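You operate a simulated robot arm through the tools that you are given. There is no shell and no other tool.

You run a simulated robot arm. Do the job below in one go: nothing can be reset, and whatever is moved stays where it is left.

Task
Dose the tube on the grey stand with 2 blue and 3 yellow strokes, then rack it.
Fine: park both spouts; the tube goes into the free hole. Set down upright: rinse tube.

Only the result counts: the job must be done as asked and must still hold three seconds after the hand-in. Knocking over, shifting, dropping, spilling or breaking anything else fails it.

Robot
A 6-joint arm with a four-finger gripper on a trunk, on a base that drives. Base frame: it is fixed to the floor where the robot stands at the start and does not move with it; the origin is under the middle of the robot, x ahead of it, y to its left, z up. Units: mm, degrees, N and s.
Its first joint turns from -166.0 to 166.0 degrees. Places, roughly: blue dye plunger [3600, -700, 1000]; blue dye spout [3600, -700, 1000]; hole 4 of the black rack [3800, -900, 900]; rinse tube [4000, -1000, 1000]; yellow dye plunger [3800, -800, 1000]; yellow dye spout [3800, -800, 1000]. Payload 3.43 kg.
Tool frame: the origin (TCP) lies between the finger pads and is the grasp point; the fingertips stand 30 mm ahead of it; z points along the fingers, y is the line along which they close. Largest opening 120 mm; the body of the gripper starts 85 mm behind the TCP.
Orientation is that of the tool frame in the base frame, as a unit quaternion [w, x, y, z]. With the fingers straight down and closing along the base's y, the tool's x points along the base's -x, its y along +y and its z along -z.

Tools
- The arm moves only by the tool arm_command. Its argument "deltas" is one flat list of numbers, 7 for each row, row after row: the shift along the tool's x, y, z in mm, then the turn, a rotation vector about the tool's x, y, z in degrees, then the gripper command, from -1 (shut) to 1 (fully open), values between in proportion. In form: [tx, ty, tz, ax, ay, az, jaw, tx, ty, tz, ax, ay, az, jaw, ...]. A call has 1 to 20 rows; each row shifts and turns the commanded pose from where the row before left it, along the tool's axes as they then stand. A row lasts 0.2 s, in which the tool goes at most 50 mm and 8.6 degrees; a call with a longer step from one row to the next is refused whole, and so is a gripper value outside its range. Where a pose cannot be reached the arm comes as near as it can. A force on the tool above 40 N (or 10 N above the force at the start of the call, whichever is more), or a blocked arm, ends the call early, and 0.2 s more pass. Each finger halts on what it meets, pressing with about 27 N; the grip force reading is that of the motor and also rises with nothing between the fingers. The clock runs only during rows and for 0.2 s after the last one: add rows that do not move to give the fingers time. It gives the time, the measured TCP pose, the force on the tool (base axes), the opening and the grip force at its end, in the units of the frame above (readings bear some noise), with the torque about the TCP (base axes, N m) and any sound that the robot's microphone picked up, and new pictures: "pictures" is both (left out), scene, wrist or none.
- Cameras (640 x 400 px; columns grow to the right, rows downward): "scene" is now at [-199.1, 189.2, 1250.5]; the picture's right is [-0.00, -1.00, 0.00], its down [-0.21, 0.00, -0.98] and it looks along [0.98, -0.00, -0.21] (base axes); focal length 279 px, centre (320, 200). "wrist" rides on the gripper at [72, -17, -120] in the tool frame; the picture's right is [0.23, 0.97, 0.00], its down [-0.81, 0.19, -0.55] and it looks along [-0.54, 0.13, 0.83] (tool axes); focal length 275 px, centre (320, 200). There is no depth. A picture from a camera that has moved, and an enlarged one, comes with that camera's place and axes in the base frame and with its lens.
- steer(legs): drives the robot by 1 to 6 legs, each [ahead, turn to the left] in mm and degrees, along the robot's own axes; the way and the turn of a leg run together, so that a leg with both is an arc; at most 1500 mm and 180 degrees a leg. The arm and the cameras ride along, it lands a little off, and it stops where it bumps. It gives what a move gives, and a new picture of the scene camera.
- aim_head(pan, tilt): turns the head with the scene camera to pan (to the left, within 143 degrees either way) and tilt (down, from -29 to 69), counted from straight ahead of the robot. It gives what a move gives, and a new picture of the scene camera.
- inspect(camera, box): a new picture of the part [left, top, right, bottom] of that camera's present view, enlarged. No time passes.
- close_job(): hands the job in; it is judged then, once.

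Places have to be worked out from the pictures, the camera data and where the tool is seen. Open the gripper and draw the arm clear of the work before you hand the job in, unless the task says otherwise.

The tools are called as name(argument=value, ...) on one line, values as JSON. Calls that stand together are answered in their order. arm_command: Moves the arm, as the interface text tells. Its arguments: {"type":"object","properties":{"deltas":{"type":"array","items":{"type":"number"}},"pictures":{"type":"string","enum":["both","scene","wrist","none"]}},"required":["deltas"]} The other tools are called the same way: steer (legs) drives the base; aim_head (pan, tilt) turns the head that bears the scene camera; inspect (camera, box) takes an enlarged picture of a part of a camera's view; close_job () hands the job in.

At the start:

```text
time_s: 0.0
tool_pos: [718.9, -124.0, 1217.1]
orientation: [-0.001, 0.0, 1.0, 0.001]
force: [-0.2, 0.8, -0.4]
wrist_torque: [-0.02, 0.01, 0.02]
gripper_width: 120.0
gripper_force: 0.2
robot x, y, heading: [-2.8, 0.6, -0.0]
head pan, tilt: [-0.2, 11.3]
```

scene: 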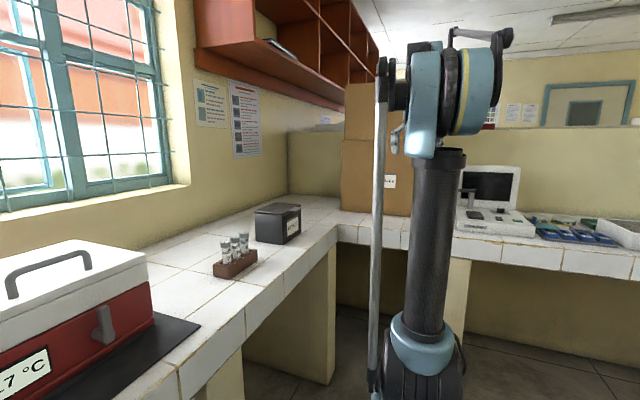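
wrist: 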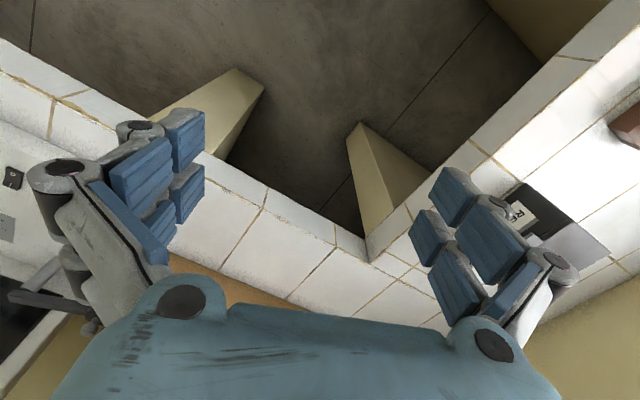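

The picture shows an L-shaped bench ahead and to the left; the named places are about 3.7 m ahead and to the right. I turn the head to look towards them before driving.

aim_head(pan=-25, tilt=10)

```text
time_s: 0.9
tool_pos: [704.6, -123.7, 1224.2]
orientation: [0.004, -0.001, 1.0, 0.0]
force: [0.2, -0.4, -0.3]
wrist_torque: [0.01, 0.02, -0.01]
gripper_width: 120.2
gripper_force: 0.0
robot x, y, heading: [-0.7, -1.5, -0.1]
head pan, tilt: [-25.0, 10.0]
camera scene: at [-207.9, 150.3, 1252.7], right [-0.42, -0.91, 0.01], down [-0.17, 0.07, -0.98], along [0.89, -0.42, -0.19], focal length 279 px, centre (320, 200)
```

scene: 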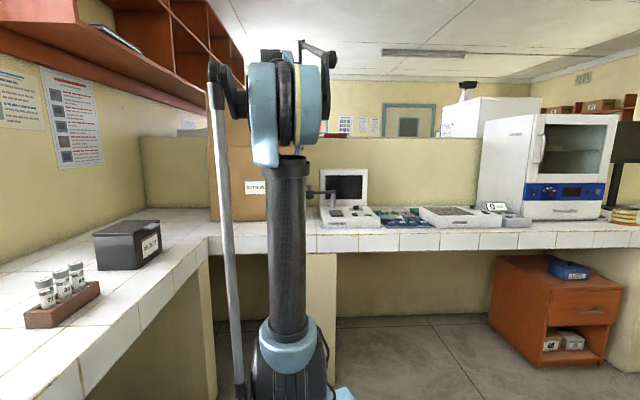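

The bench in front with its partition stands between the robot and the places beyond. I look further to the right and round for a way.

aim_head(pan=-75, tilt=10)

aim_head(pan=-135, tilt=10)

aim_head(pan=60, tilt=10)

aim_head(pan=130, tilt=10)

```text
time_s: 2.1
tool_pos: [704.2, -123.3, 1223.8]
orientation: [0.005, 0.0, 1.0, 0.001]
force: [0.5, 0.5, -0.6]
wrist_torque: [0.04, 0.02, 0.01]
gripper_width: 120.0
gripper_force: 0.0
robot x, y, heading: [-0.9, -1.2, -0.1]
head pan, tilt: [-75.0, 10.0]
camera scene: at [-268.2, 99.7, 1253.5], right [-0.97, -0.26, 0.01], down [-0.06, 0.17, -0.98], along [0.25, -0.95, -0.18], focal length 279 px, centre (320, 200)
```

scene: 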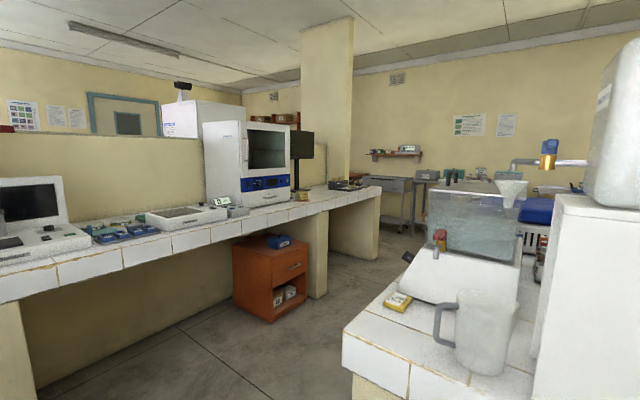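

```text
time_s: 3.4
tool_pos: [704.3, -123.9, 1223.9]
orientation: [0.005, 0.0, 1.0, 0.0]
force: [0.3, 0.3, 0.7]
wrist_torque: [0.0, 0.0, 0.0]
gripper_width: 120.0
gripper_force: 0.2
robot x, y, heading: [0.4, -1.3, 0.1]
head pan, tilt: [-135.0, 10.0]
camera scene: at [-358.0, 123.7, 1254.6], right [-0.71, 0.71, 0.01], down [0.11, 0.12, -0.99], along [-0.7, -0.7, -0.16], focal length 279 px, centre (320, 200)
```

scene: 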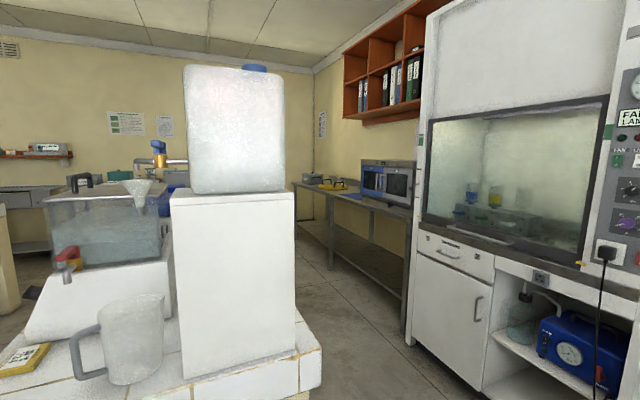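

```text
time_s: 6.2
tool_pos: [703.4, -122.8, 1224.2]
orientation: [0.005, 0.0, 1.0, -0.001]
force: [0.1, -1.1, 1.0]
wrist_torque: [0.0, 0.01, 0.03]
gripper_width: 120.1
gripper_force: 0.0
robot x, y, heading: [4.2, -1.3, -0.2]
head pan, tilt: [60.0, 10.0]
camera scene: at [-245.8, 270.0, 1253.2], right [0.87, -0.5, -0.01], down [-0.1, -0.15, -0.98], along [0.49, 0.85, -0.18], focal length 279 px, centre (320, 200)
```

scene: 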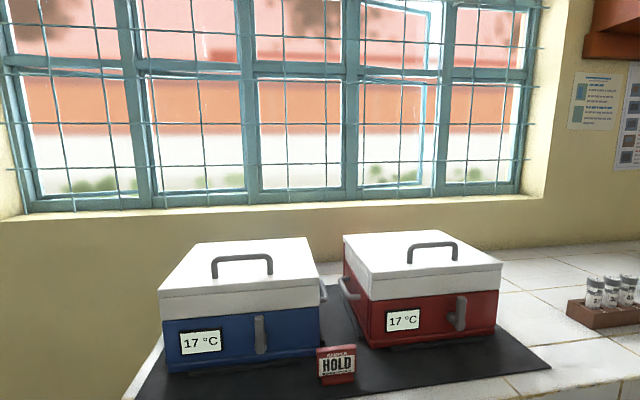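

```text
time_s: 7.7
tool_pos: [704.4, -123.4, 1225.1]
orientation: [0.005, 0.0, 1.0, 0.0]
force: [0.2, -0.6, -0.7]
wrist_torque: [0.0, 0.0, -0.01]
gripper_width: 119.8
gripper_force: 0.1
robot x, y, heading: [2.6, -2.0, 0.1]
head pan, tilt: [130.0, 10.0]
camera scene: at [-352.0, 260.8, 1254.6], right [0.77, 0.64, -0.01], down [0.1, -0.13, -0.99], along [-0.63, 0.75, -0.17], focal length 279 px, centre (320, 200)
```

scene: 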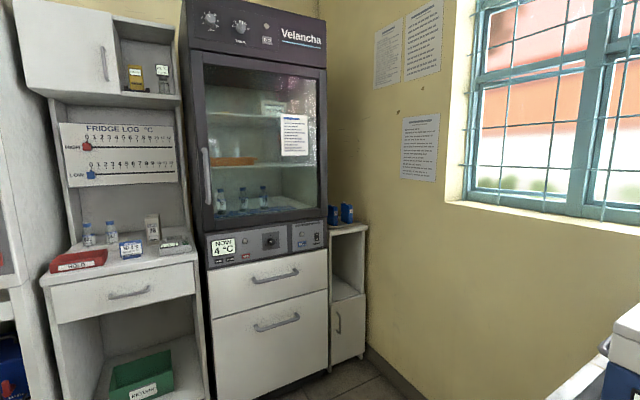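

The room is turned about 23° against the base frame: the front bench with its partition runs off to the right and ends near a pillar, and the targets lie behind it. I look down and around to judge the clearance around the base before driving.

aim_head(pan=-90, tilt=45)

aim_head(pan=-140, tilt=45)

aim_head(pan=-30, tilt=45)

aim_head(pan=140, tilt=45)

```text
time_s: 10.8
tool_pos: [703.3, -124.2, 1226.0]
orientation: [0.005, 0.001, 1.0, -0.001]
force: [0.4, -0.4, 0.0]
wrist_torque: [-0.02, 0.02, -0.01]
gripper_width: 120.0
gripper_force: 0.1
robot x, y, heading: [-2.8, 0.1, -0.1]
head pan, tilt: [-90.0, 45.0]
camera scene: at [-293.0, 108.2, 1198.8], right [-1.0, 0.0, 0.01], down [-0.01, 0.71, -0.71], along [-0.01, -0.71, -0.71], focal length 279 px, centre (320, 200)
```

scene: 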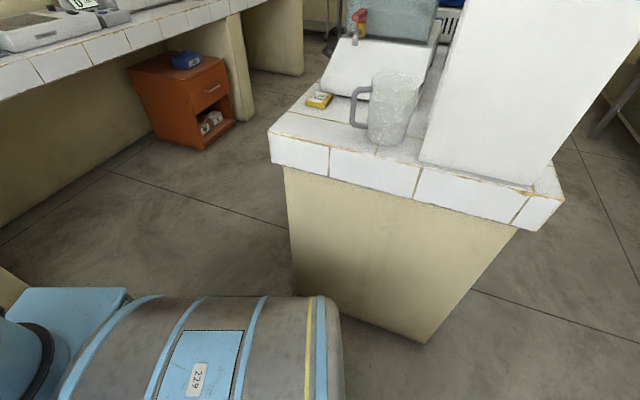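

```text
time_s: 12.0
tool_pos: [704.5, -123.6, 1224.7]
orientation: [0.005, 0.0, 1.0, 0.0]
force: [-0.3, 0.0, -0.7]
wrist_torque: [0.0, 0.04, 0.01]
gripper_width: 120.1
gripper_force: 0.0
robot x, y, heading: [-3.2, 3.3, -0.1]
head pan, tilt: [-140.0, 45.0]
camera scene: at [-355.3, 137.2, 1199.7], right [-0.64, 0.77, 0.01], down [0.53, 0.45, -0.71], along [-0.55, -0.45, -0.7], focal length 279 px, centre (320, 200)
```

scene: 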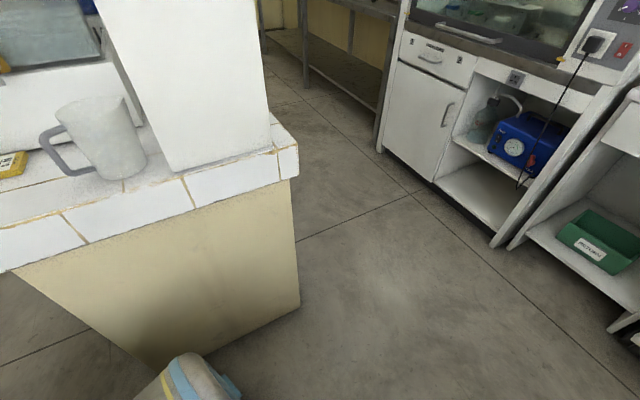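

```text
time_s: 13.9
tool_pos: [703.8, -123.8, 1224.9]
orientation: [0.005, 0.0, 1.0, 0.0]
force: [-0.8, -0.3, -0.4]
wrist_torque: [0.04, 0.01, 0.01]
gripper_width: 120.2
gripper_force: 0.0
robot x, y, heading: [-1.5, 1.7, -0.1]
head pan, tilt: [-30.0, 45.0]
camera scene: at [-222.6, 148.8, 1197.9], right [-0.5, -0.87, 0.01], down [-0.62, 0.35, -0.7], along [0.6, -0.35, -0.72], focal length 279 px, centre (320, 200)
```

scene: 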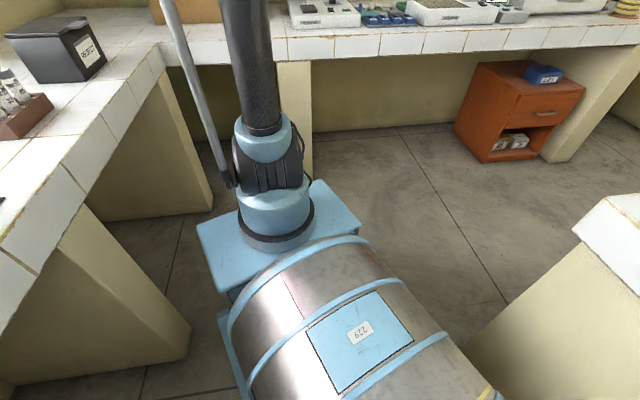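

```text
time_s: 16.4
tool_pos: [704.2, -123.9, 1224.2]
orientation: [0.006, 0.0, 1.0, 0.0]
force: [0.3, 0.4, 0.6]
wrist_torque: [0.02, -0.04, 0.03]
gripper_width: 120.2
gripper_force: 0.1
robot x, y, heading: [-3.7, 2.8, -0.2]
head pan, tilt: [140.0, 45.0]
camera scene: at [-355.3, 241.8, 1199.7], right [0.64, 0.77, -0.01], down [0.53, -0.45, -0.71], along [-0.55, 0.45, -0.7], focal length 279 px, centre (320, 200)
```

scene: 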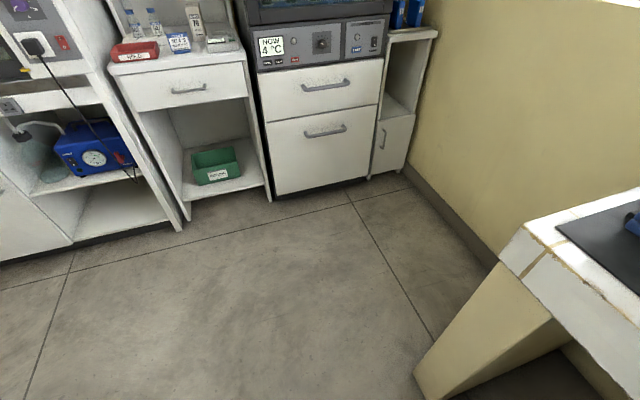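

I judge: arm axis about 280 mm ahead of the middle, bench front edge ~880 mm away along the room's far direction (turned −23°), island with tank right of me, leaving an ~820 mm aisle. I first raise the arm 150 mm to clear bench items, and set the head ahead.

arm_command(deltas=[0, 0, -40, 0, 0, 0, 1, 0, 0, -40, 0, 0, 0, 1, 0, 0, -40, 0, 0, 0, 1, 0, 0, -30, 0, 0, 0, 1, 0, 0, 0, 0, 0, 0, 1], pictures="none")

aim_head(pan=-40, tilt=15)

```text
time_s: 17.6
tool_pos: [702.3, -122.7, 1375.0]
orientation: [0.006, -0.001, 1.0, -0.001]
force: [-0.2, 0.4, 1.2]
wrist_torque: [-0.01, 0.02, 0.0]
gripper_width: 120.0
gripper_force: 0.1
robot x, y, heading: [0.6, -4.5, -0.0]
head pan, tilt: [140.0, 45.0]
```

```text
time_s: 20.3
tool_pos: [700.2, -122.0, 1374.7]
orientation: [0.006, -0.001, 1.0, 0.001]
force: [-0.2, -0.2, -0.1]
wrist_torque: [-0.03, -0.03, -0.03]
gripper_width: 120.1
gripper_force: 0.0
robot x, y, heading: [3.1, -0.4, 0.0]
head pan, tilt: [-40.0, 15.0]
camera scene: at [-220.8, 129.5, 1244.7], right [-0.64, -0.77, 0.01], down [-0.21, 0.17, -0.96], along [0.74, -0.62, -0.27], focal length 279 px, centre (320, 200)
```

scene: 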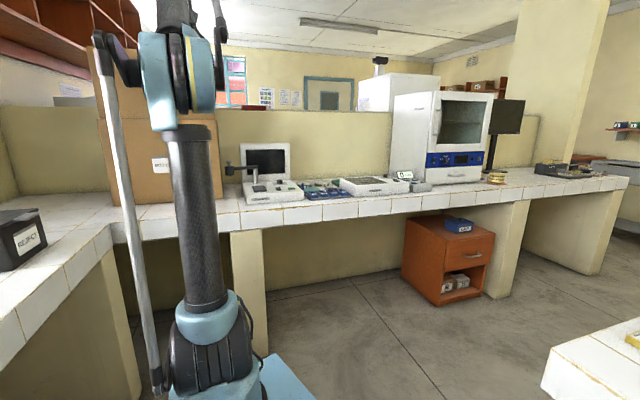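

The way looks free: I turn right about 63°, drive 600 mm diagonally into the aisle, then check again before turning along it.

steer(legs=[[0, -63], [600, 0]])

```text
time_s: 26.9
tool_pos: [502.5, -1218.5, 1374.9]
orientation: [0.004, 0.517, 0.856, -0.003]
force: [-0.3, 0.7, 0.3]
wrist_torque: [-0.01, 0.02, 0.0]
gripper_width: 119.7
gripper_force: 0.0
robot x, y, heading: [283.8, -541.2, -62.1]
head pan, tilt: [-40.0, 15.0]
camera scene: at [294.8, -285.1, 1244.7], right [-0.98, 0.21, 0.01], down [0.05, 0.26, -0.96], along [-0.21, -0.94, -0.27], focal length 279 px, centre (320, 200)
```

scene: 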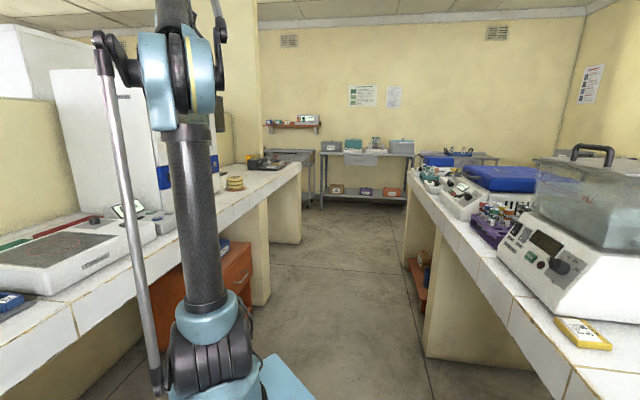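

The aisle is clear ahead and its direction in the base frame is about −111°. I turn right 49° and drive 1500 mm along it.

steer(legs=[[0, -49], [1500, 0]])

aim_head(pan=15, tilt=15)

```text
time_s: 36.9
tool_pos: [-549.4, -2556.1, 1383.5]
orientation: [0.007, 0.809, 0.587, -0.01]
force: [-0.5, 0.3, -0.4]
wrist_torque: [0.0, -0.02, -0.01]
gripper_width: 120.0
gripper_force: 0.0
robot x, y, heading: [-227.4, -1941.0, -108.1]
head pan, tilt: [-40.0, 15.0]
camera scene: at [-30.1, -1772.8, 1244.7], right [-0.53, 0.85, 0.01], down [0.22, 0.15, -0.96], along [-0.82, -0.51, -0.27], focal length 279 px, centre (320, 200)
```

scene: 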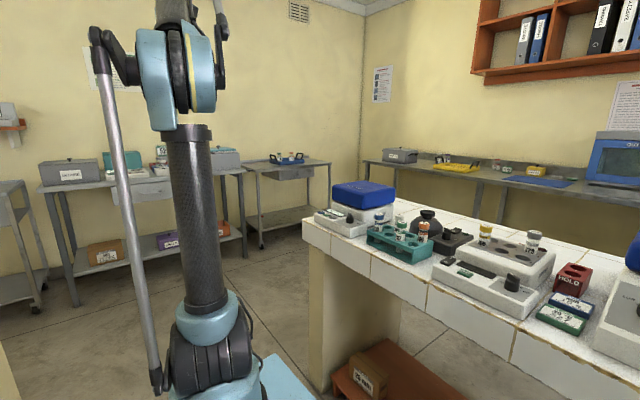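

```text
time_s: 38.1
tool_pos: [-543.9, -2541.9, 1391.7]
orientation: [0.01, 0.809, 0.588, -0.014]
force: [-0.5, -0.5, 0.3]
wrist_torque: [-0.01, 0.03, -0.01]
gripper_width: 120.3
gripper_force: 0.0
robot x, y, heading: [-230.1, -1944.2, -108.1]
head pan, tilt: [15.0, 15.0]
camera scene: at [44.0, -1816.7, 1244.4], right [-1.0, 0.06, 0.0], down [0.02, 0.27, -0.96], along [-0.05, -0.96, -0.27], focal length 279 px, centre (320, 200)
```

scene: 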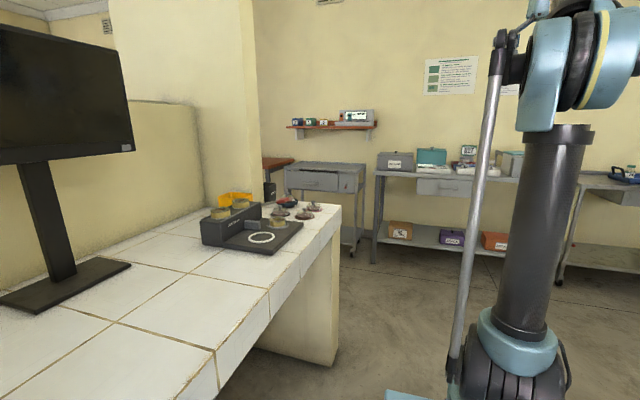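

The end of the bench is at about (−100, −3000) and the tables at the wall are 1.1 m beyond it. I drive on 1350 mm with a slight right correction, then look left.

steer(legs=[[1350, -3]])

aim_head(pan=80, tilt=15)

```text
time_s: 45.0
tool_pos: [-1041.8, -3774.2, 1390.8]
orientation: [0.01, 0.828, 0.561, -0.014]
force: [0.3, 0.9, -0.2]
wrist_torque: [0.0, 0.04, 0.03]
gripper_width: 119.9
gripper_force: 0.0
robot x, y, heading: [-682.6, -3203.8, -112.0]
head pan, tilt: [15.0, 15.0]
camera scene: at [-407.5, -3091.7, 1244.4], right [-0.99, 0.12, 0.0], down [0.04, 0.27, -0.96], along [-0.12, -0.96, -0.27], focal length 279 px, centre (320, 200)
```

scene: 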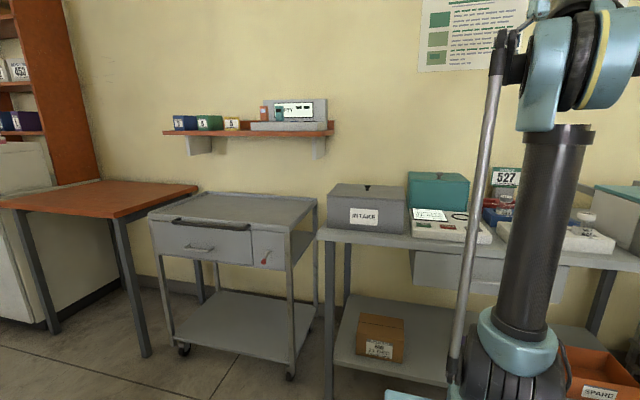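

```text
time_s: 46.3
tool_pos: [-1035.8, -3759.6, 1398.5]
orientation: [0.013, 0.828, 0.56, -0.02]
force: [-0.4, -0.6, -0.5]
wrist_torque: [-0.05, 0.02, -0.03]
gripper_width: 120.3
gripper_force: 0.0
robot x, y, heading: [-682.7, -3200.8, -111.9]
head pan, tilt: [80.0, 15.0]
camera scene: at [-316.9, -3048.4, 1245.4], right [-0.53, -0.85, -0.01], down [-0.21, 0.15, -0.97], along [0.82, -0.51, -0.26], focal length 279 px, centre (320, 200)
```

scene: 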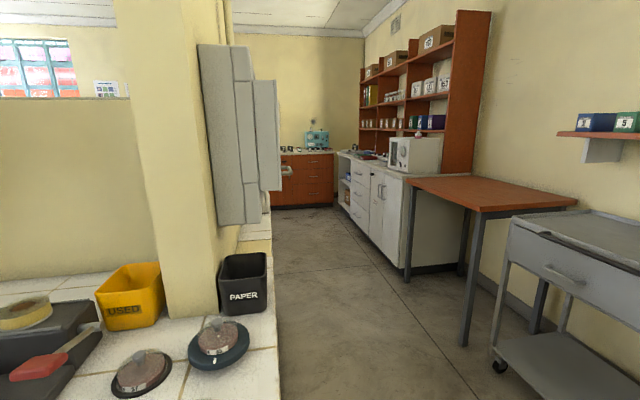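

The passage leads between the bench end/lockers on the left and the trolley/orange table on the right, toward the far cabinets. I turn left 75° and drive 900 mm slightly right of the passage axis to centre myself.

steer(legs=[[0, 75], [900, 0], [0, 15]])

aim_head(pan=20, tilt=15)

```text
time_s: 55.7
tool_pos: [571.9, -4126.2, 1399.5]
orientation: [0.022, 0.201, 0.979, -0.005]
force: [-0.2, -0.5, -1.2]
wrist_torque: [0.04, -0.01, 0.01]
gripper_width: 120.0
gripper_force: 0.0
robot x, y, heading: [19.1, -3758.9, -23.5]
head pan, tilt: [80.0, 15.0]
camera scene: at [-121.5, -3392.0, 1245.4], right [0.83, -0.55, -0.01], down [-0.15, -0.21, -0.97], along [0.53, 0.81, -0.26], focal length 279 px, centre (320, 200)
```

scene: 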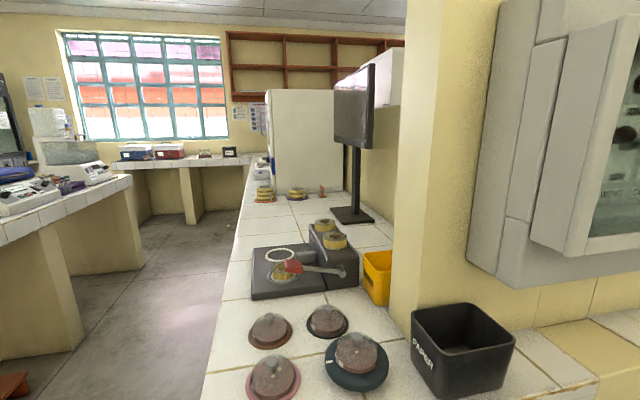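

```text
time_s: 57.0
tool_pos: [555.9, -4118.3, 1406.0]
orientation: [0.029, 0.201, 0.979, -0.006]
force: [-1.0, -0.4, 0.2]
wrist_torque: [0.04, -0.01, -0.04]
gripper_width: 119.8
gripper_force: 0.0
robot x, y, heading: [20.0, -3761.2, -23.6]
head pan, tilt: [20.0, 15.0]
camera scene: at [-79.6, -3475.4, 1244.5], right [-0.06, -1.0, 0.0], down [-0.27, 0.02, -0.96], along [0.96, -0.06, -0.27], focal length 279 px, centre (320, 200)
```

scene: 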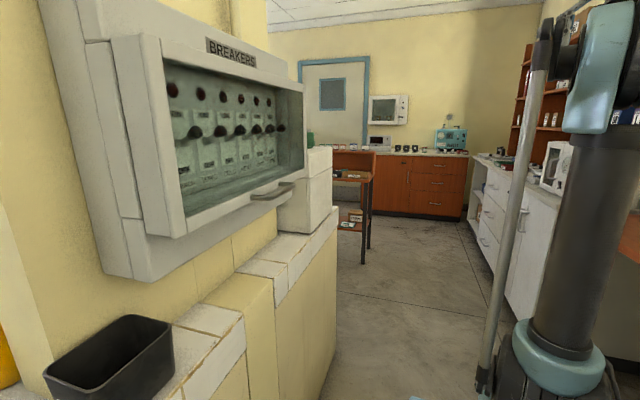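

The passage ahead is about 1 m wide and I stand in its middle. I drive 1400 mm on with a 3° left correction and look left.

steer(legs=[[1400, 3]])

aim_head(pan=70, tilt=15)

```text
time_s: 64.2
tool_pos: [1903.3, -4619.2, 1406.4]
orientation: [0.029, 0.175, 0.984, -0.006]
force: [0.1, 0.7, 0.0]
wrist_torque: [0.01, 0.02, 0.0]
gripper_width: 119.9
gripper_force: 0.1
robot x, y, heading: [1348.4, -4288.8, -20.0]
head pan, tilt: [20.0, 15.0]
camera scene: at [1232.6, -4012.2, 1244.5], right [0.0, -1.0, 0.0], down [-0.27, 0.01, -0.96], along [0.96, 0.0, -0.27], focal length 279 px, centre (320, 200)
```

scene: 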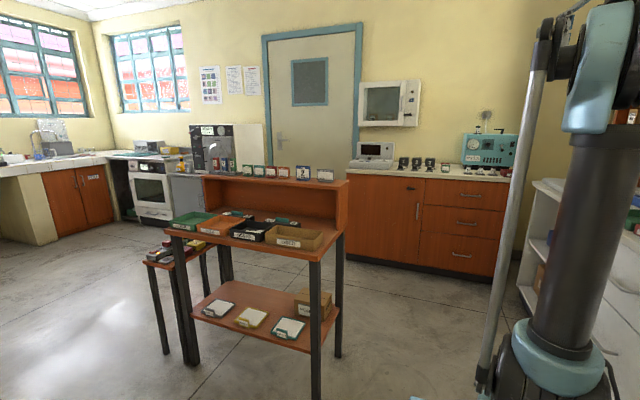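

```text
time_s: 65.4
tool_pos: [1888.0, -4611.9, 1413.3]
orientation: [0.036, 0.174, 0.984, -0.008]
force: [0.4, 0.0, 0.6]
wrist_torque: [0.02, 0.0, 0.05]
gripper_width: 120.1
gripper_force: 0.0
robot x, y, heading: [1348.3, -4291.7, -20.3]
head pan, tilt: [70.0, 15.0]
camera scene: at [1199.5, -3940.5, 1245.2], right [0.76, -0.65, -0.01], down [-0.18, -0.19, -0.96], along [0.62, 0.74, -0.26], focal length 279 px, centre (320, 200)
```

scene: 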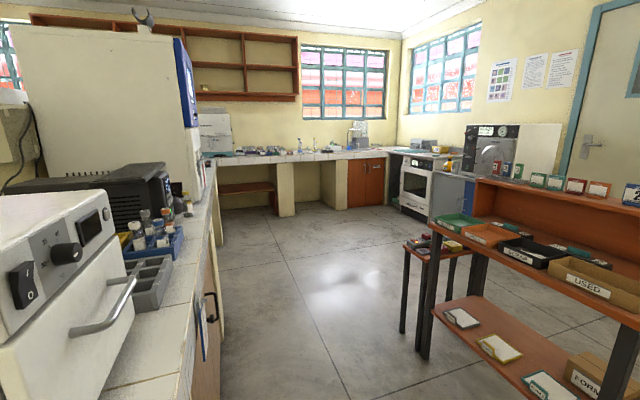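

I see the back room: the desk leaves an aisle about 1 m wide along the left bench, and the dye equipment should be on the far window bench. I drive 180 mm on, turn left 90° and go 1500 mm up that aisle.

steer(legs=[[180, 0], [0, 89], [1500, 0]])

aim_head(pan=0, tilt=15)

```text
time_s: 78.3
tool_pos: [2456.0, -2460.6, 1413.4]
orientation: [0.031, -0.543, 0.839, 0.02]
force: [1.0, -1.0, 0.2]
wrist_torque: [-0.01, 0.02, 0.01]
gripper_width: 120.0
gripper_force: 0.1
robot x, y, heading: [2097.5, -2974.6, 65.6]
head pan, tilt: [70.0, 15.0]
camera scene: at [1736.6, -3098.6, 1245.2], right [0.7, 0.72, -0.01], down [0.18, -0.19, -0.96], along [-0.69, 0.67, -0.26], focal length 279 px, centre (320, 200)
```

scene: 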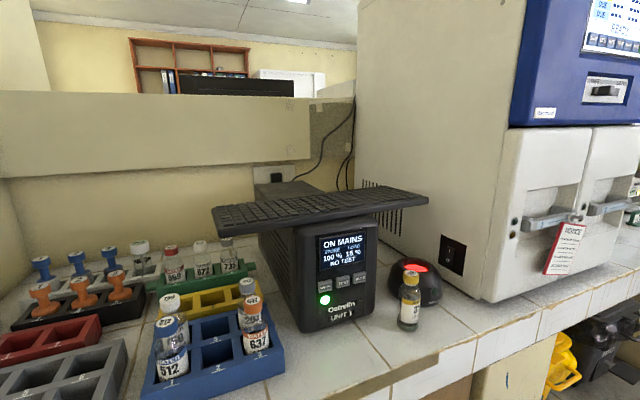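

```text
time_s: 79.7
tool_pos: [2448.7, -2474.6, 1421.7]
orientation: [0.035, -0.543, 0.839, 0.022]
force: [0.8, 0.1, 0.4]
wrist_torque: [0.02, -0.01, -0.01]
gripper_width: 120.1
gripper_force: 0.0
robot x, y, heading: [2096.4, -2972.6, 66.0]
head pan, tilt: [0.0, 15.0]
camera scene: at [1841.9, -3078.5, 1244.4], right [0.91, -0.41, 0.0], down [-0.11, -0.25, -0.96], along [0.39, 0.88, -0.27], focal length 279 px, centre (320, 200)
```

scene: 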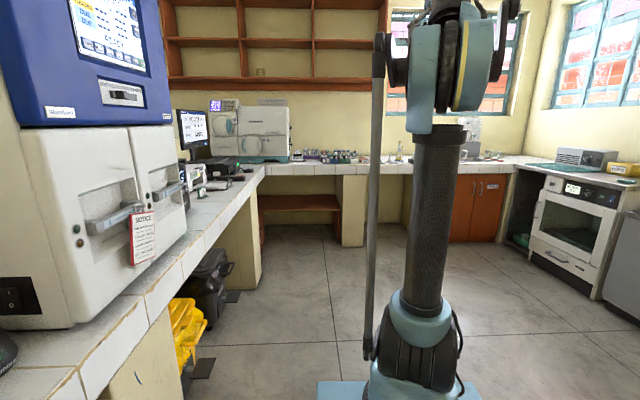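

The equipment should be at columns 380–435 on the far bench, partly behind the arm. I zoom in there.

inspect(camera="scene", box=[300, 110, 540, 260])

```text
2.67 times, centred on (420, 185) of scene
camera zoom: at [1841.9, -3078.5, 1244.4], right [0.91, -0.41, 0.0], down [-0.11, -0.25, -0.96], along [0.39, 0.88, -0.27], focal length 744 px, centre (53, 240)
```

zoom: 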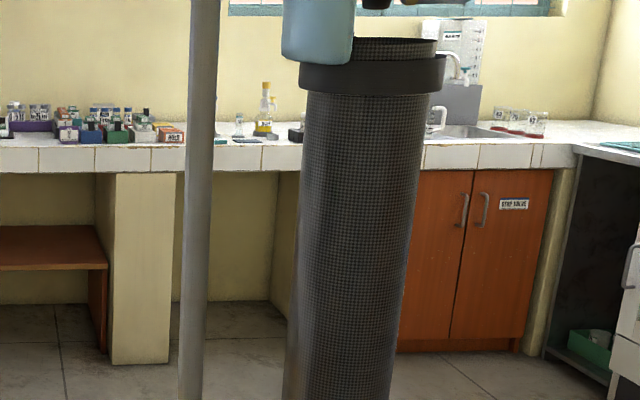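

The bench front edge lies roughly at v≈−350 (near y≈−1000 at x≈3800). I drive toward it: 500 mm ahead, turn right 30°, 1000 mm ahead, turn left again, then look.

steer(legs=[[500, 0], [0, -30], [1000, 0], [0, 30]])

aim_head(pan=-15, tilt=12)

```text
time_s: 90.8
tool_pos: [3471.4, -1442.5, 1421.3]
orientation: [0.035, -0.539, 0.841, 0.022]
force: [0.0, 0.1, -1.2]
wrist_torque: [-0.01, 0.03, -0.01]
gripper_width: 120.0
gripper_force: 0.1
robot x, y, heading: [3119.2, -1944.6, 65.2]
head pan, tilt: [0.0, 15.0]
camera scene: at [2862.5, -2042.4, 1244.4], right [0.91, -0.42, 0.0], down [-0.11, -0.25, -0.96], along [0.4, 0.87, -0.27], focal length 279 px, centre (320, 200)
```

scene: 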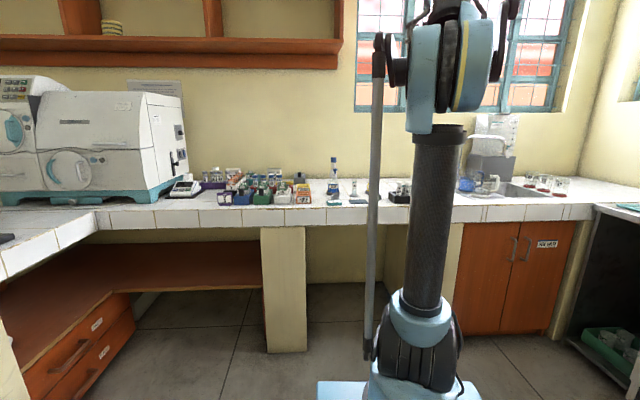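

```text
time_s: 91.6
tool_pos: [3464.2, -1457.6, 1428.8]
orientation: [0.04, -0.539, 0.841, 0.025]
force: [0.4, 0.2, -0.1]
wrist_torque: [-0.01, -0.01, 0.01]
gripper_width: 119.9
gripper_force: 0.1
robot x, y, heading: [3120.2, -1938.9, 65.3]
head pan, tilt: [-15.0, 12.0]
camera scene: at [2883.0, -2055.4, 1249.3], right [0.77, -0.64, 0.0], down [-0.14, -0.17, -0.98], along [0.62, 0.75, -0.22], focal length 279 px, centre (320, 200)
```

scene: 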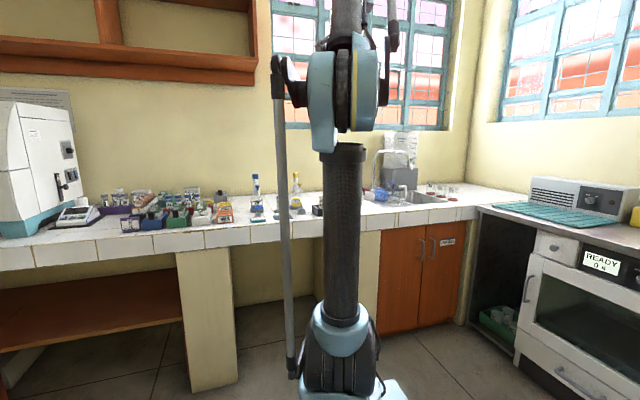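

inspect(camera="scene", box=[220, 150, 420, 275])

```text
3.20 times, centred on (320, 212) of scene
camera zoom: at [2883.0, -2055.4, 1249.3], right [0.77, -0.64, 0.0], down [-0.14, -0.17, -0.98], along [0.62, 0.75, -0.22], focal length 893 px, centre (320, 160)
```

zoom: 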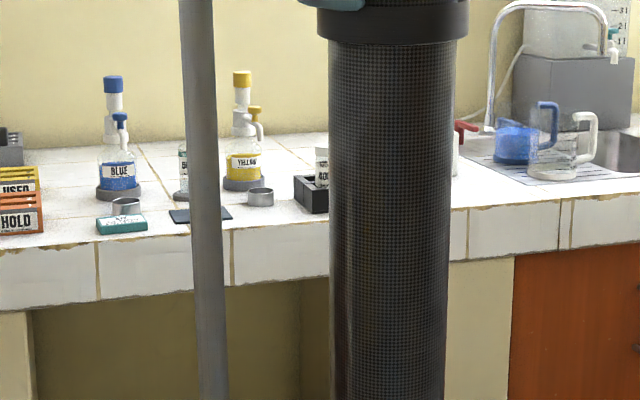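

I see the two dispensers (BLUE near (3515, −780), YELLOW near (3717, −842)), a black rack and further items right of it behind the arm column. I drive to about (3440, −1665) facing the bench.

steer(legs=[[0, -25], [415, 0], [0, 29]])

aim_head(pan=-20, tilt=30)

```text
time_s: 97.2
tool_pos: [3734.1, -1162.7, 1428.4]
orientation: [0.04, -0.573, 0.818, 0.027]
force: [-0.1, -0.1, 0.3]
wrist_torque: [0.02, 0.0, 0.01]
gripper_width: 119.9
gripper_force: 0.1
robot x, y, heading: [3434.8, -1674.7, 70.0]
head pan, tilt: [-15.0, 12.0]
camera scene: at [3211.2, -1810.3, 1249.3], right [0.82, -0.57, 0.0], down [-0.12, -0.18, -0.98], along [0.56, 0.8, -0.22], focal length 279 px, centre (320, 200)
```

scene: 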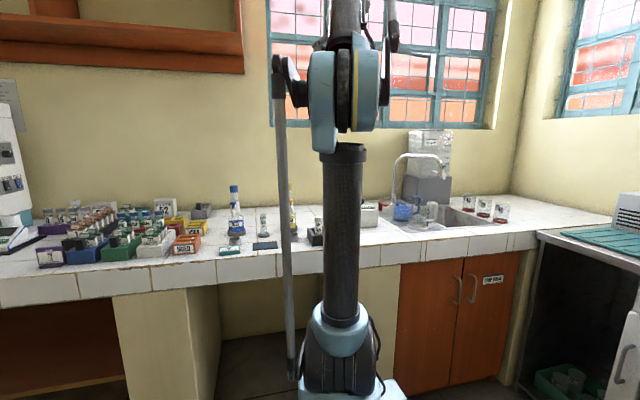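

```text
time_s: 98.0
tool_pos: [3728.6, -1179.4, 1434.7]
orientation: [0.045, -0.574, 0.817, 0.03]
force: [-0.9, 0.2, 0.5]
wrist_torque: [0.01, -0.01, 0.01]
gripper_width: 120.0
gripper_force: 0.1
robot x, y, heading: [3436.2, -1677.9, 70.2]
head pan, tilt: [-20.0, 30.0]
camera scene: at [3215.8, -1817.4, 1220.4], right [0.77, -0.64, 0.0], down [-0.32, -0.39, -0.86], along [0.55, 0.66, -0.51], focal length 279 px, centre (320, 200)
```

scene: 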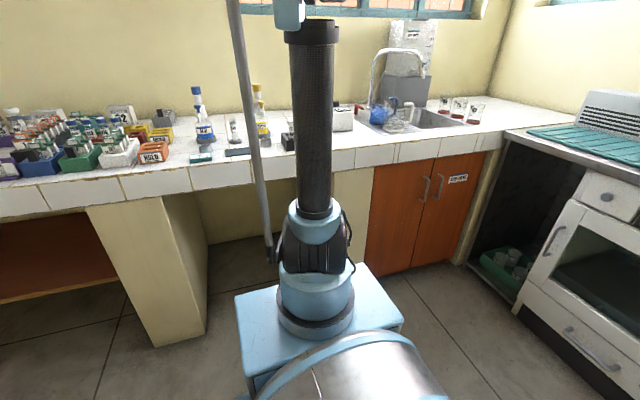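

Now I zoom in on the work area from here.

inspect(camera="scene", box=[150, 70, 310, 170])

inspect(camera="scene", box=[230, 70, 390, 170])

inspect(camera="wrist", box=[0, 0, 640, 400])

```text
4.00 times, centred on (230, 120) of scene
camera zoom: at [3215.8, -1817.4, 1220.4], right [0.77, -0.64, 0.0], down [-0.32, -0.39, -0.86], along [0.55, 0.66, -0.51], focal length 1116 px, centre (680, 520)
```

zoom: 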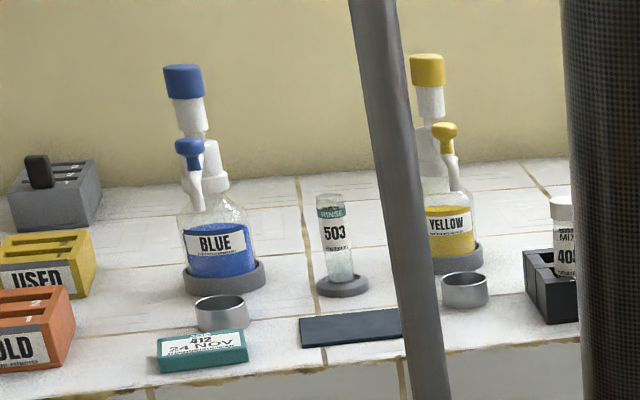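

```text
4.00 times, centred on (310, 120) of scene
camera zoom: at [3215.8, -1817.4, 1220.4], right [0.77, -0.64, 0.0], down [-0.32, -0.39, -0.86], along [0.55, 0.66, -0.51], focal length 1116 px, centre (360, 520)
```

zoom: 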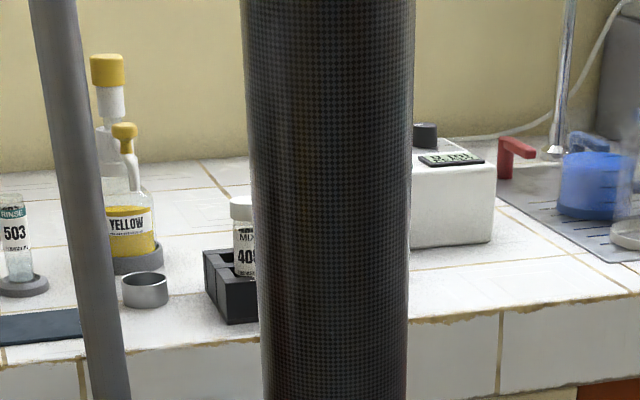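

```text
1.00 times, centred on (320, 200) of wrist (not enlarged: the box is as wide or as high as the picture)
camera zoom: at [3714.5, -1264.2, 1548.0], right [-0.99, 0.12, -0.03], down [0.07, 0.77, 0.64], along [0.1, 0.63, -0.77], focal length 275 px, centre (320, 200)
```

zoom: 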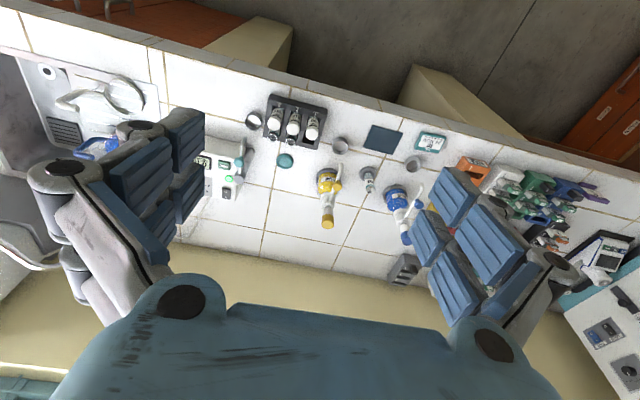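

The bench shows BLUE and YELLOW dispensers, a tube "503" on a grey disc between them, two metal cups, a rack right of YELLOW and something dark beside it. I zoom in with the wrist camera to identify them.

inspect(camera="wrist", box=[220, 80, 380, 180])

inspect(camera="wrist", box=[300, 110, 460, 260])

```text
4.00 times, centred on (300, 130) of wrist
camera zoom: at [3714.5, -1264.2, 1548.0], right [-0.99, 0.12, -0.03], down [0.07, 0.77, 0.64], along [0.1, 0.63, -0.77], focal length 1101 px, centre (400, 480)
```

zoom: 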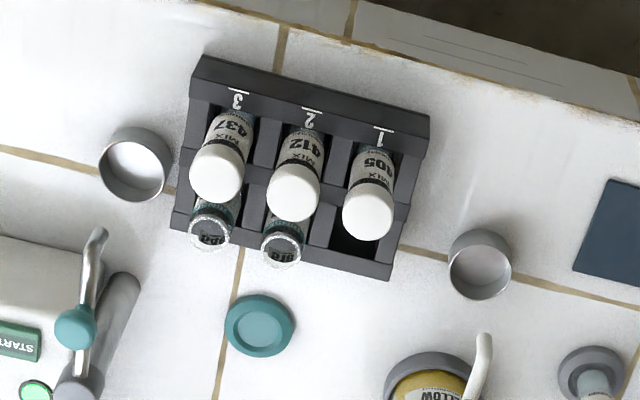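

```text
2.67 times, centred on (380, 185) of wrist
camera zoom: at [3714.5, -1264.2, 1548.0], right [-0.99, 0.12, -0.03], down [0.07, 0.77, 0.64], along [0.1, 0.63, -0.77], focal length 734 px, centre (160, 240)
```

zoom: 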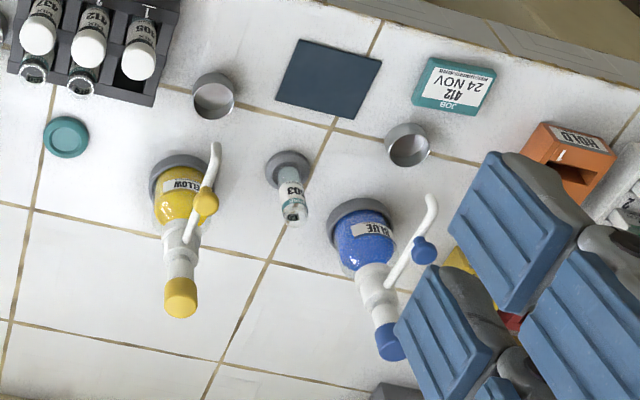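

The rack has vials in holes 1–3 and tubes behind two of them, with one free hole behind hole 1; the gripper hides the right part. I level the tool and shift it 200 mm to the right to see the area near (4000, −1000).

arm_command(deltas=[0, -40, 0, 0, 3, 0, 1, 0, -40, 0, 0, 3.1, 0, 1, 0, -40, 0, 0, 0, 0, 1, 0, -40, 0, 0, 0, 0, 1, 0, -40, 0, 0, 0, 0, 1, 0, 0, 0, 0, 0, 0, 1], pictures="both")

```text
time_s: 99.4
tool_pos: [3913.5, -1248.8, 1437.0]
orientation: [0.001, -0.574, 0.819, 0.0]
force: [-0.3, 0.0, -0.5]
wrist_torque: [0.01, -0.03, 0.0]
gripper_width: 120.0
gripper_force: 0.1
robot x, y, heading: [3437.8, -1677.7, 70.3]
head pan, tilt: [-20.0, 30.0]
camera scene: at [3215.8, -1817.6, 1220.3], right [0.77, -0.64, 0.0], down [-0.32, -0.39, -0.86], along [0.55, 0.66, -0.51], focal length 279 px, centre (320, 200)
camera wrist: at [3904.8, -1321.6, 1558.5], right [-0.99, 0.11, 0.0], down [0.09, 0.83, 0.55], along [0.07, 0.55, -0.83], focal length 275 px, centre (320, 200)
```

scene: 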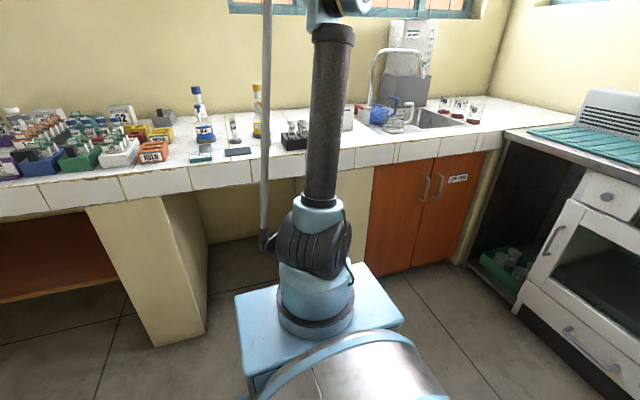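
wrist: 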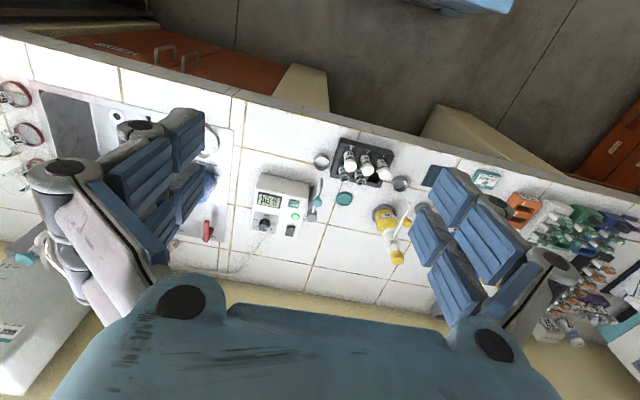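

inspect(camera="wrist", box=[200, 130, 420, 270])

inspect(camera="scene", box=[180, 75, 320, 165])

inspect(camera="scene", box=[330, 75, 500, 165])

```text
2.86 times, centred on (310, 200) of wrist
camera zoom: at [3904.8, -1321.6, 1558.5], right [-0.99, 0.11, 0.0], down [0.09, 0.83, 0.55], along [0.07, 0.55, -0.83], focal length 786 px, centre (349, 200)
```

zoom: 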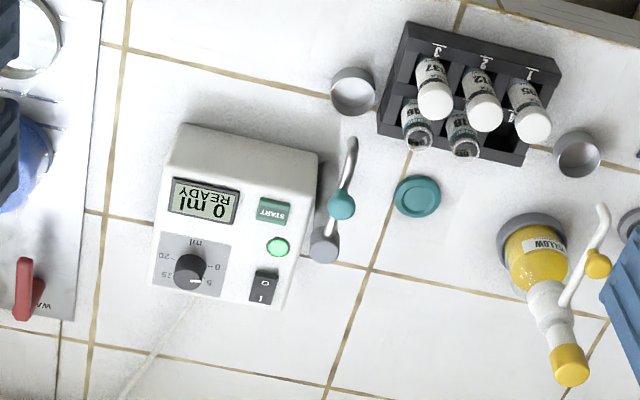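

```text
4.44 times, centred on (250, 120) of scene
camera zoom: at [3215.8, -1817.6, 1220.3], right [0.77, -0.64, 0.0], down [-0.32, -0.39, -0.86], along [0.55, 0.66, -0.51], focal length 1240 px, centre (631, 556)
```

zoom: 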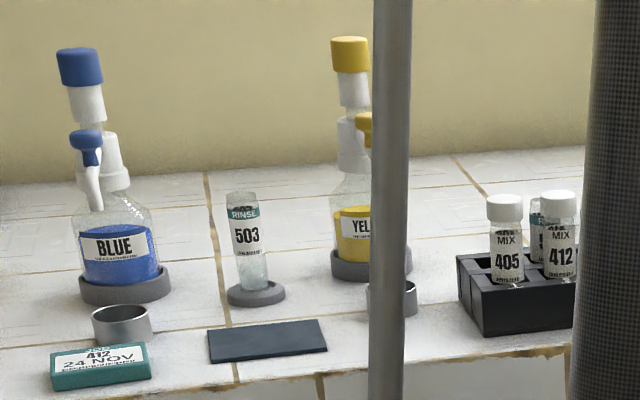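

```text
3.76 times, centred on (415, 120) of scene
camera zoom: at [3215.8, -1817.6, 1220.3], right [0.77, -0.64, 0.0], down [-0.32, -0.39, -0.86], along [0.55, 0.66, -0.51], focal length 1050 px, centre (-38, 501)
```

zoom: 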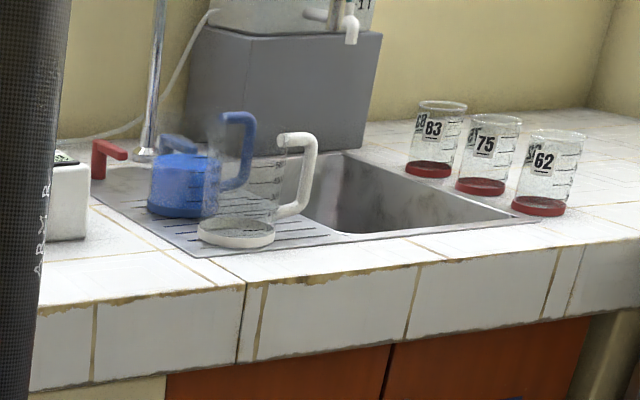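

There is a third, rinse station (white unit with a teal-knobbed outlet over a metal cup) right of the rack, and tube 503 "RINSE" stands on the grey disc. I lower the wrist camera to check the rack, the cups and the rinse station more closely.

arm_command(deltas=[0, 0, 40, 0, 0, 0, 1, 0, 0, 40, 0, 0, 0, 1, 0, 0, 40, 0, 0, 0, 1, 0, 0, 30, 0, 0, 0, 1, 0, 0, 0, 0, 0, 0, 1], pictures="wrist")

inspect(camera="wrist", box=[220, 60, 440, 200])

```text
time_s: 100.6
tool_pos: [3914.9, -1246.6, 1287.2]
orientation: [0.002, -0.574, 0.819, -0.001]
force: [0.1, 0.6, -0.3]
wrist_torque: [0.01, -0.01, -0.03]
gripper_width: 119.9
gripper_force: 0.0
robot x, y, heading: [3434.5, -1675.7, 69.9]
head pan, tilt: [-20.0, 30.0]
camera wrist: at [3906.6, -1319.7, 1408.4], right [-0.99, 0.11, 0.0], down [0.09, 0.83, 0.55], along [0.07, 0.55, -0.83], focal length 275 px, centre (320, 200)
```

wrist: 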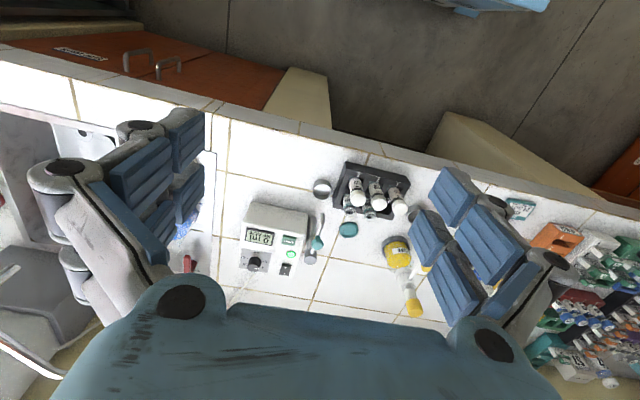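

```text
2.86 times, centred on (330, 130) of wrist
camera zoom: at [3906.6, -1319.7, 1408.4], right [-0.99, 0.11, 0.0], down [0.09, 0.83, 0.55], along [0.07, 0.55, -0.83], focal length 786 px, centre (291, 400)
```

zoom: 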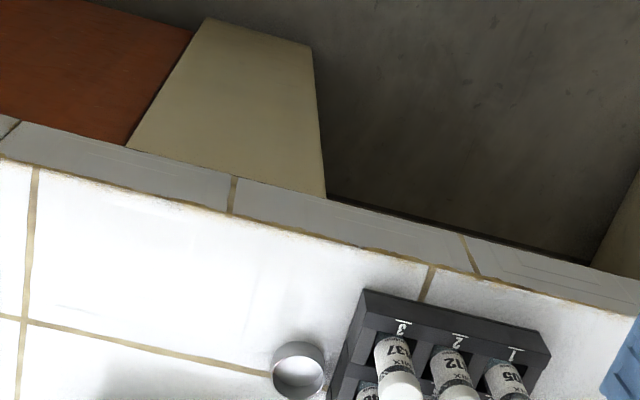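

inspect(camera="wrist", box=[230, 150, 430, 290])

inspect(camera="wrist", box=[300, 150, 420, 225])

```text
2.86 times, centred on (330, 220) of wrist
camera zoom: at [3906.6, -1319.7, 1408.4], right [-0.99, 0.11, 0.0], down [0.09, 0.83, 0.55], along [0.07, 0.55, -0.83], focal length 786 px, centre (291, 143)
```

zoom: 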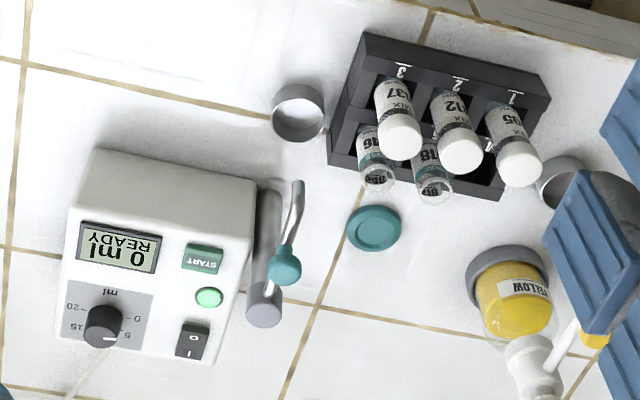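

```text
5.33 times, centred on (360, 188) of wrist
camera zoom: at [3906.6, -1319.7, 1408.4], right [-0.99, 0.11, 0.0], down [0.09, 0.83, 0.55], along [0.07, 0.55, -0.83], focal length 1468 px, centre (107, 267)
```

zoom: 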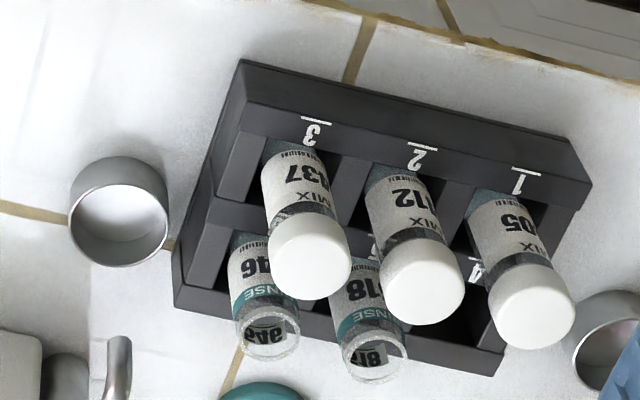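

The teal-knobbed rinse outlet sits near (3956, −960, 1016) over its own cup, hole 4 (behind vial 1) is the free one, and the other RINSE tubes stand in holes 5 and 6. I now move the wrist camera left to see the blue dispenser, the tube and the spouts from closer.

arm_command(deltas=[0, 45, 0, 0, 0, 0, 1, 0, 45, 0, 0, 0, 0, 1, 0, 45, 0, 0, 0, 0, 1, 0, 45, 0, 0, 0, 0, 1, 0, 45, 0, 0, 0, 0, 1, 0, 45, 0, 0, 0, 0, 1, 0, 30, 0, 0, 0, 0, 1, 0, 0, 0, 0, 0, 0, 1], pictures="wrist")

inspect(camera="wrist", box=[180, 120, 420, 270])

```text
time_s: 102.4
tool_pos: [3633.1, -1146.4, 1285.6]
orientation: [0.001, -0.575, 0.818, 0.0]
force: [0.3, 0.4, 0.0]
wrist_torque: [0.01, -0.02, 0.02]
gripper_width: 120.0
gripper_force: 0.1
robot x, y, heading: [3435.3, -1672.8, 70.0]
head pan, tilt: [-20.0, 30.0]
camera wrist: at [3624.5, -1219.4, 1406.6], right [-0.99, 0.11, 0.0], down [0.09, 0.83, 0.55], along [0.07, 0.55, -0.83], focal length 275 px, centre (320, 200)
```

wrist: 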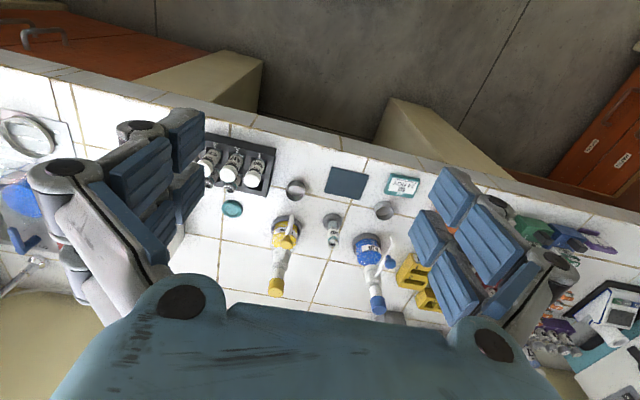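

```text
2.67 times, centred on (300, 195) of wrist
camera zoom: at [3624.5, -1219.4, 1406.6], right [-0.99, 0.11, 0.0], down [0.09, 0.83, 0.55], along [0.07, 0.55, -0.83], focal length 734 px, centre (373, 213)
```

zoom: 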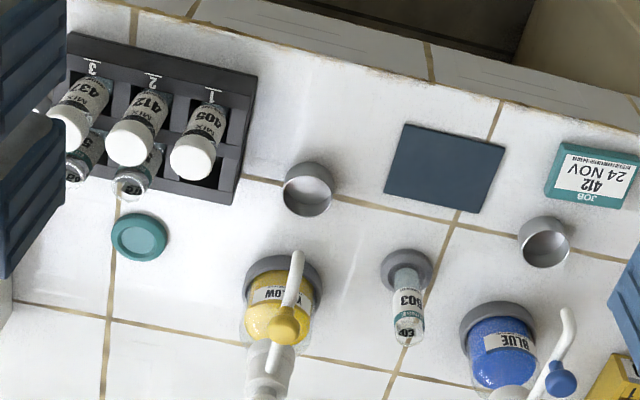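

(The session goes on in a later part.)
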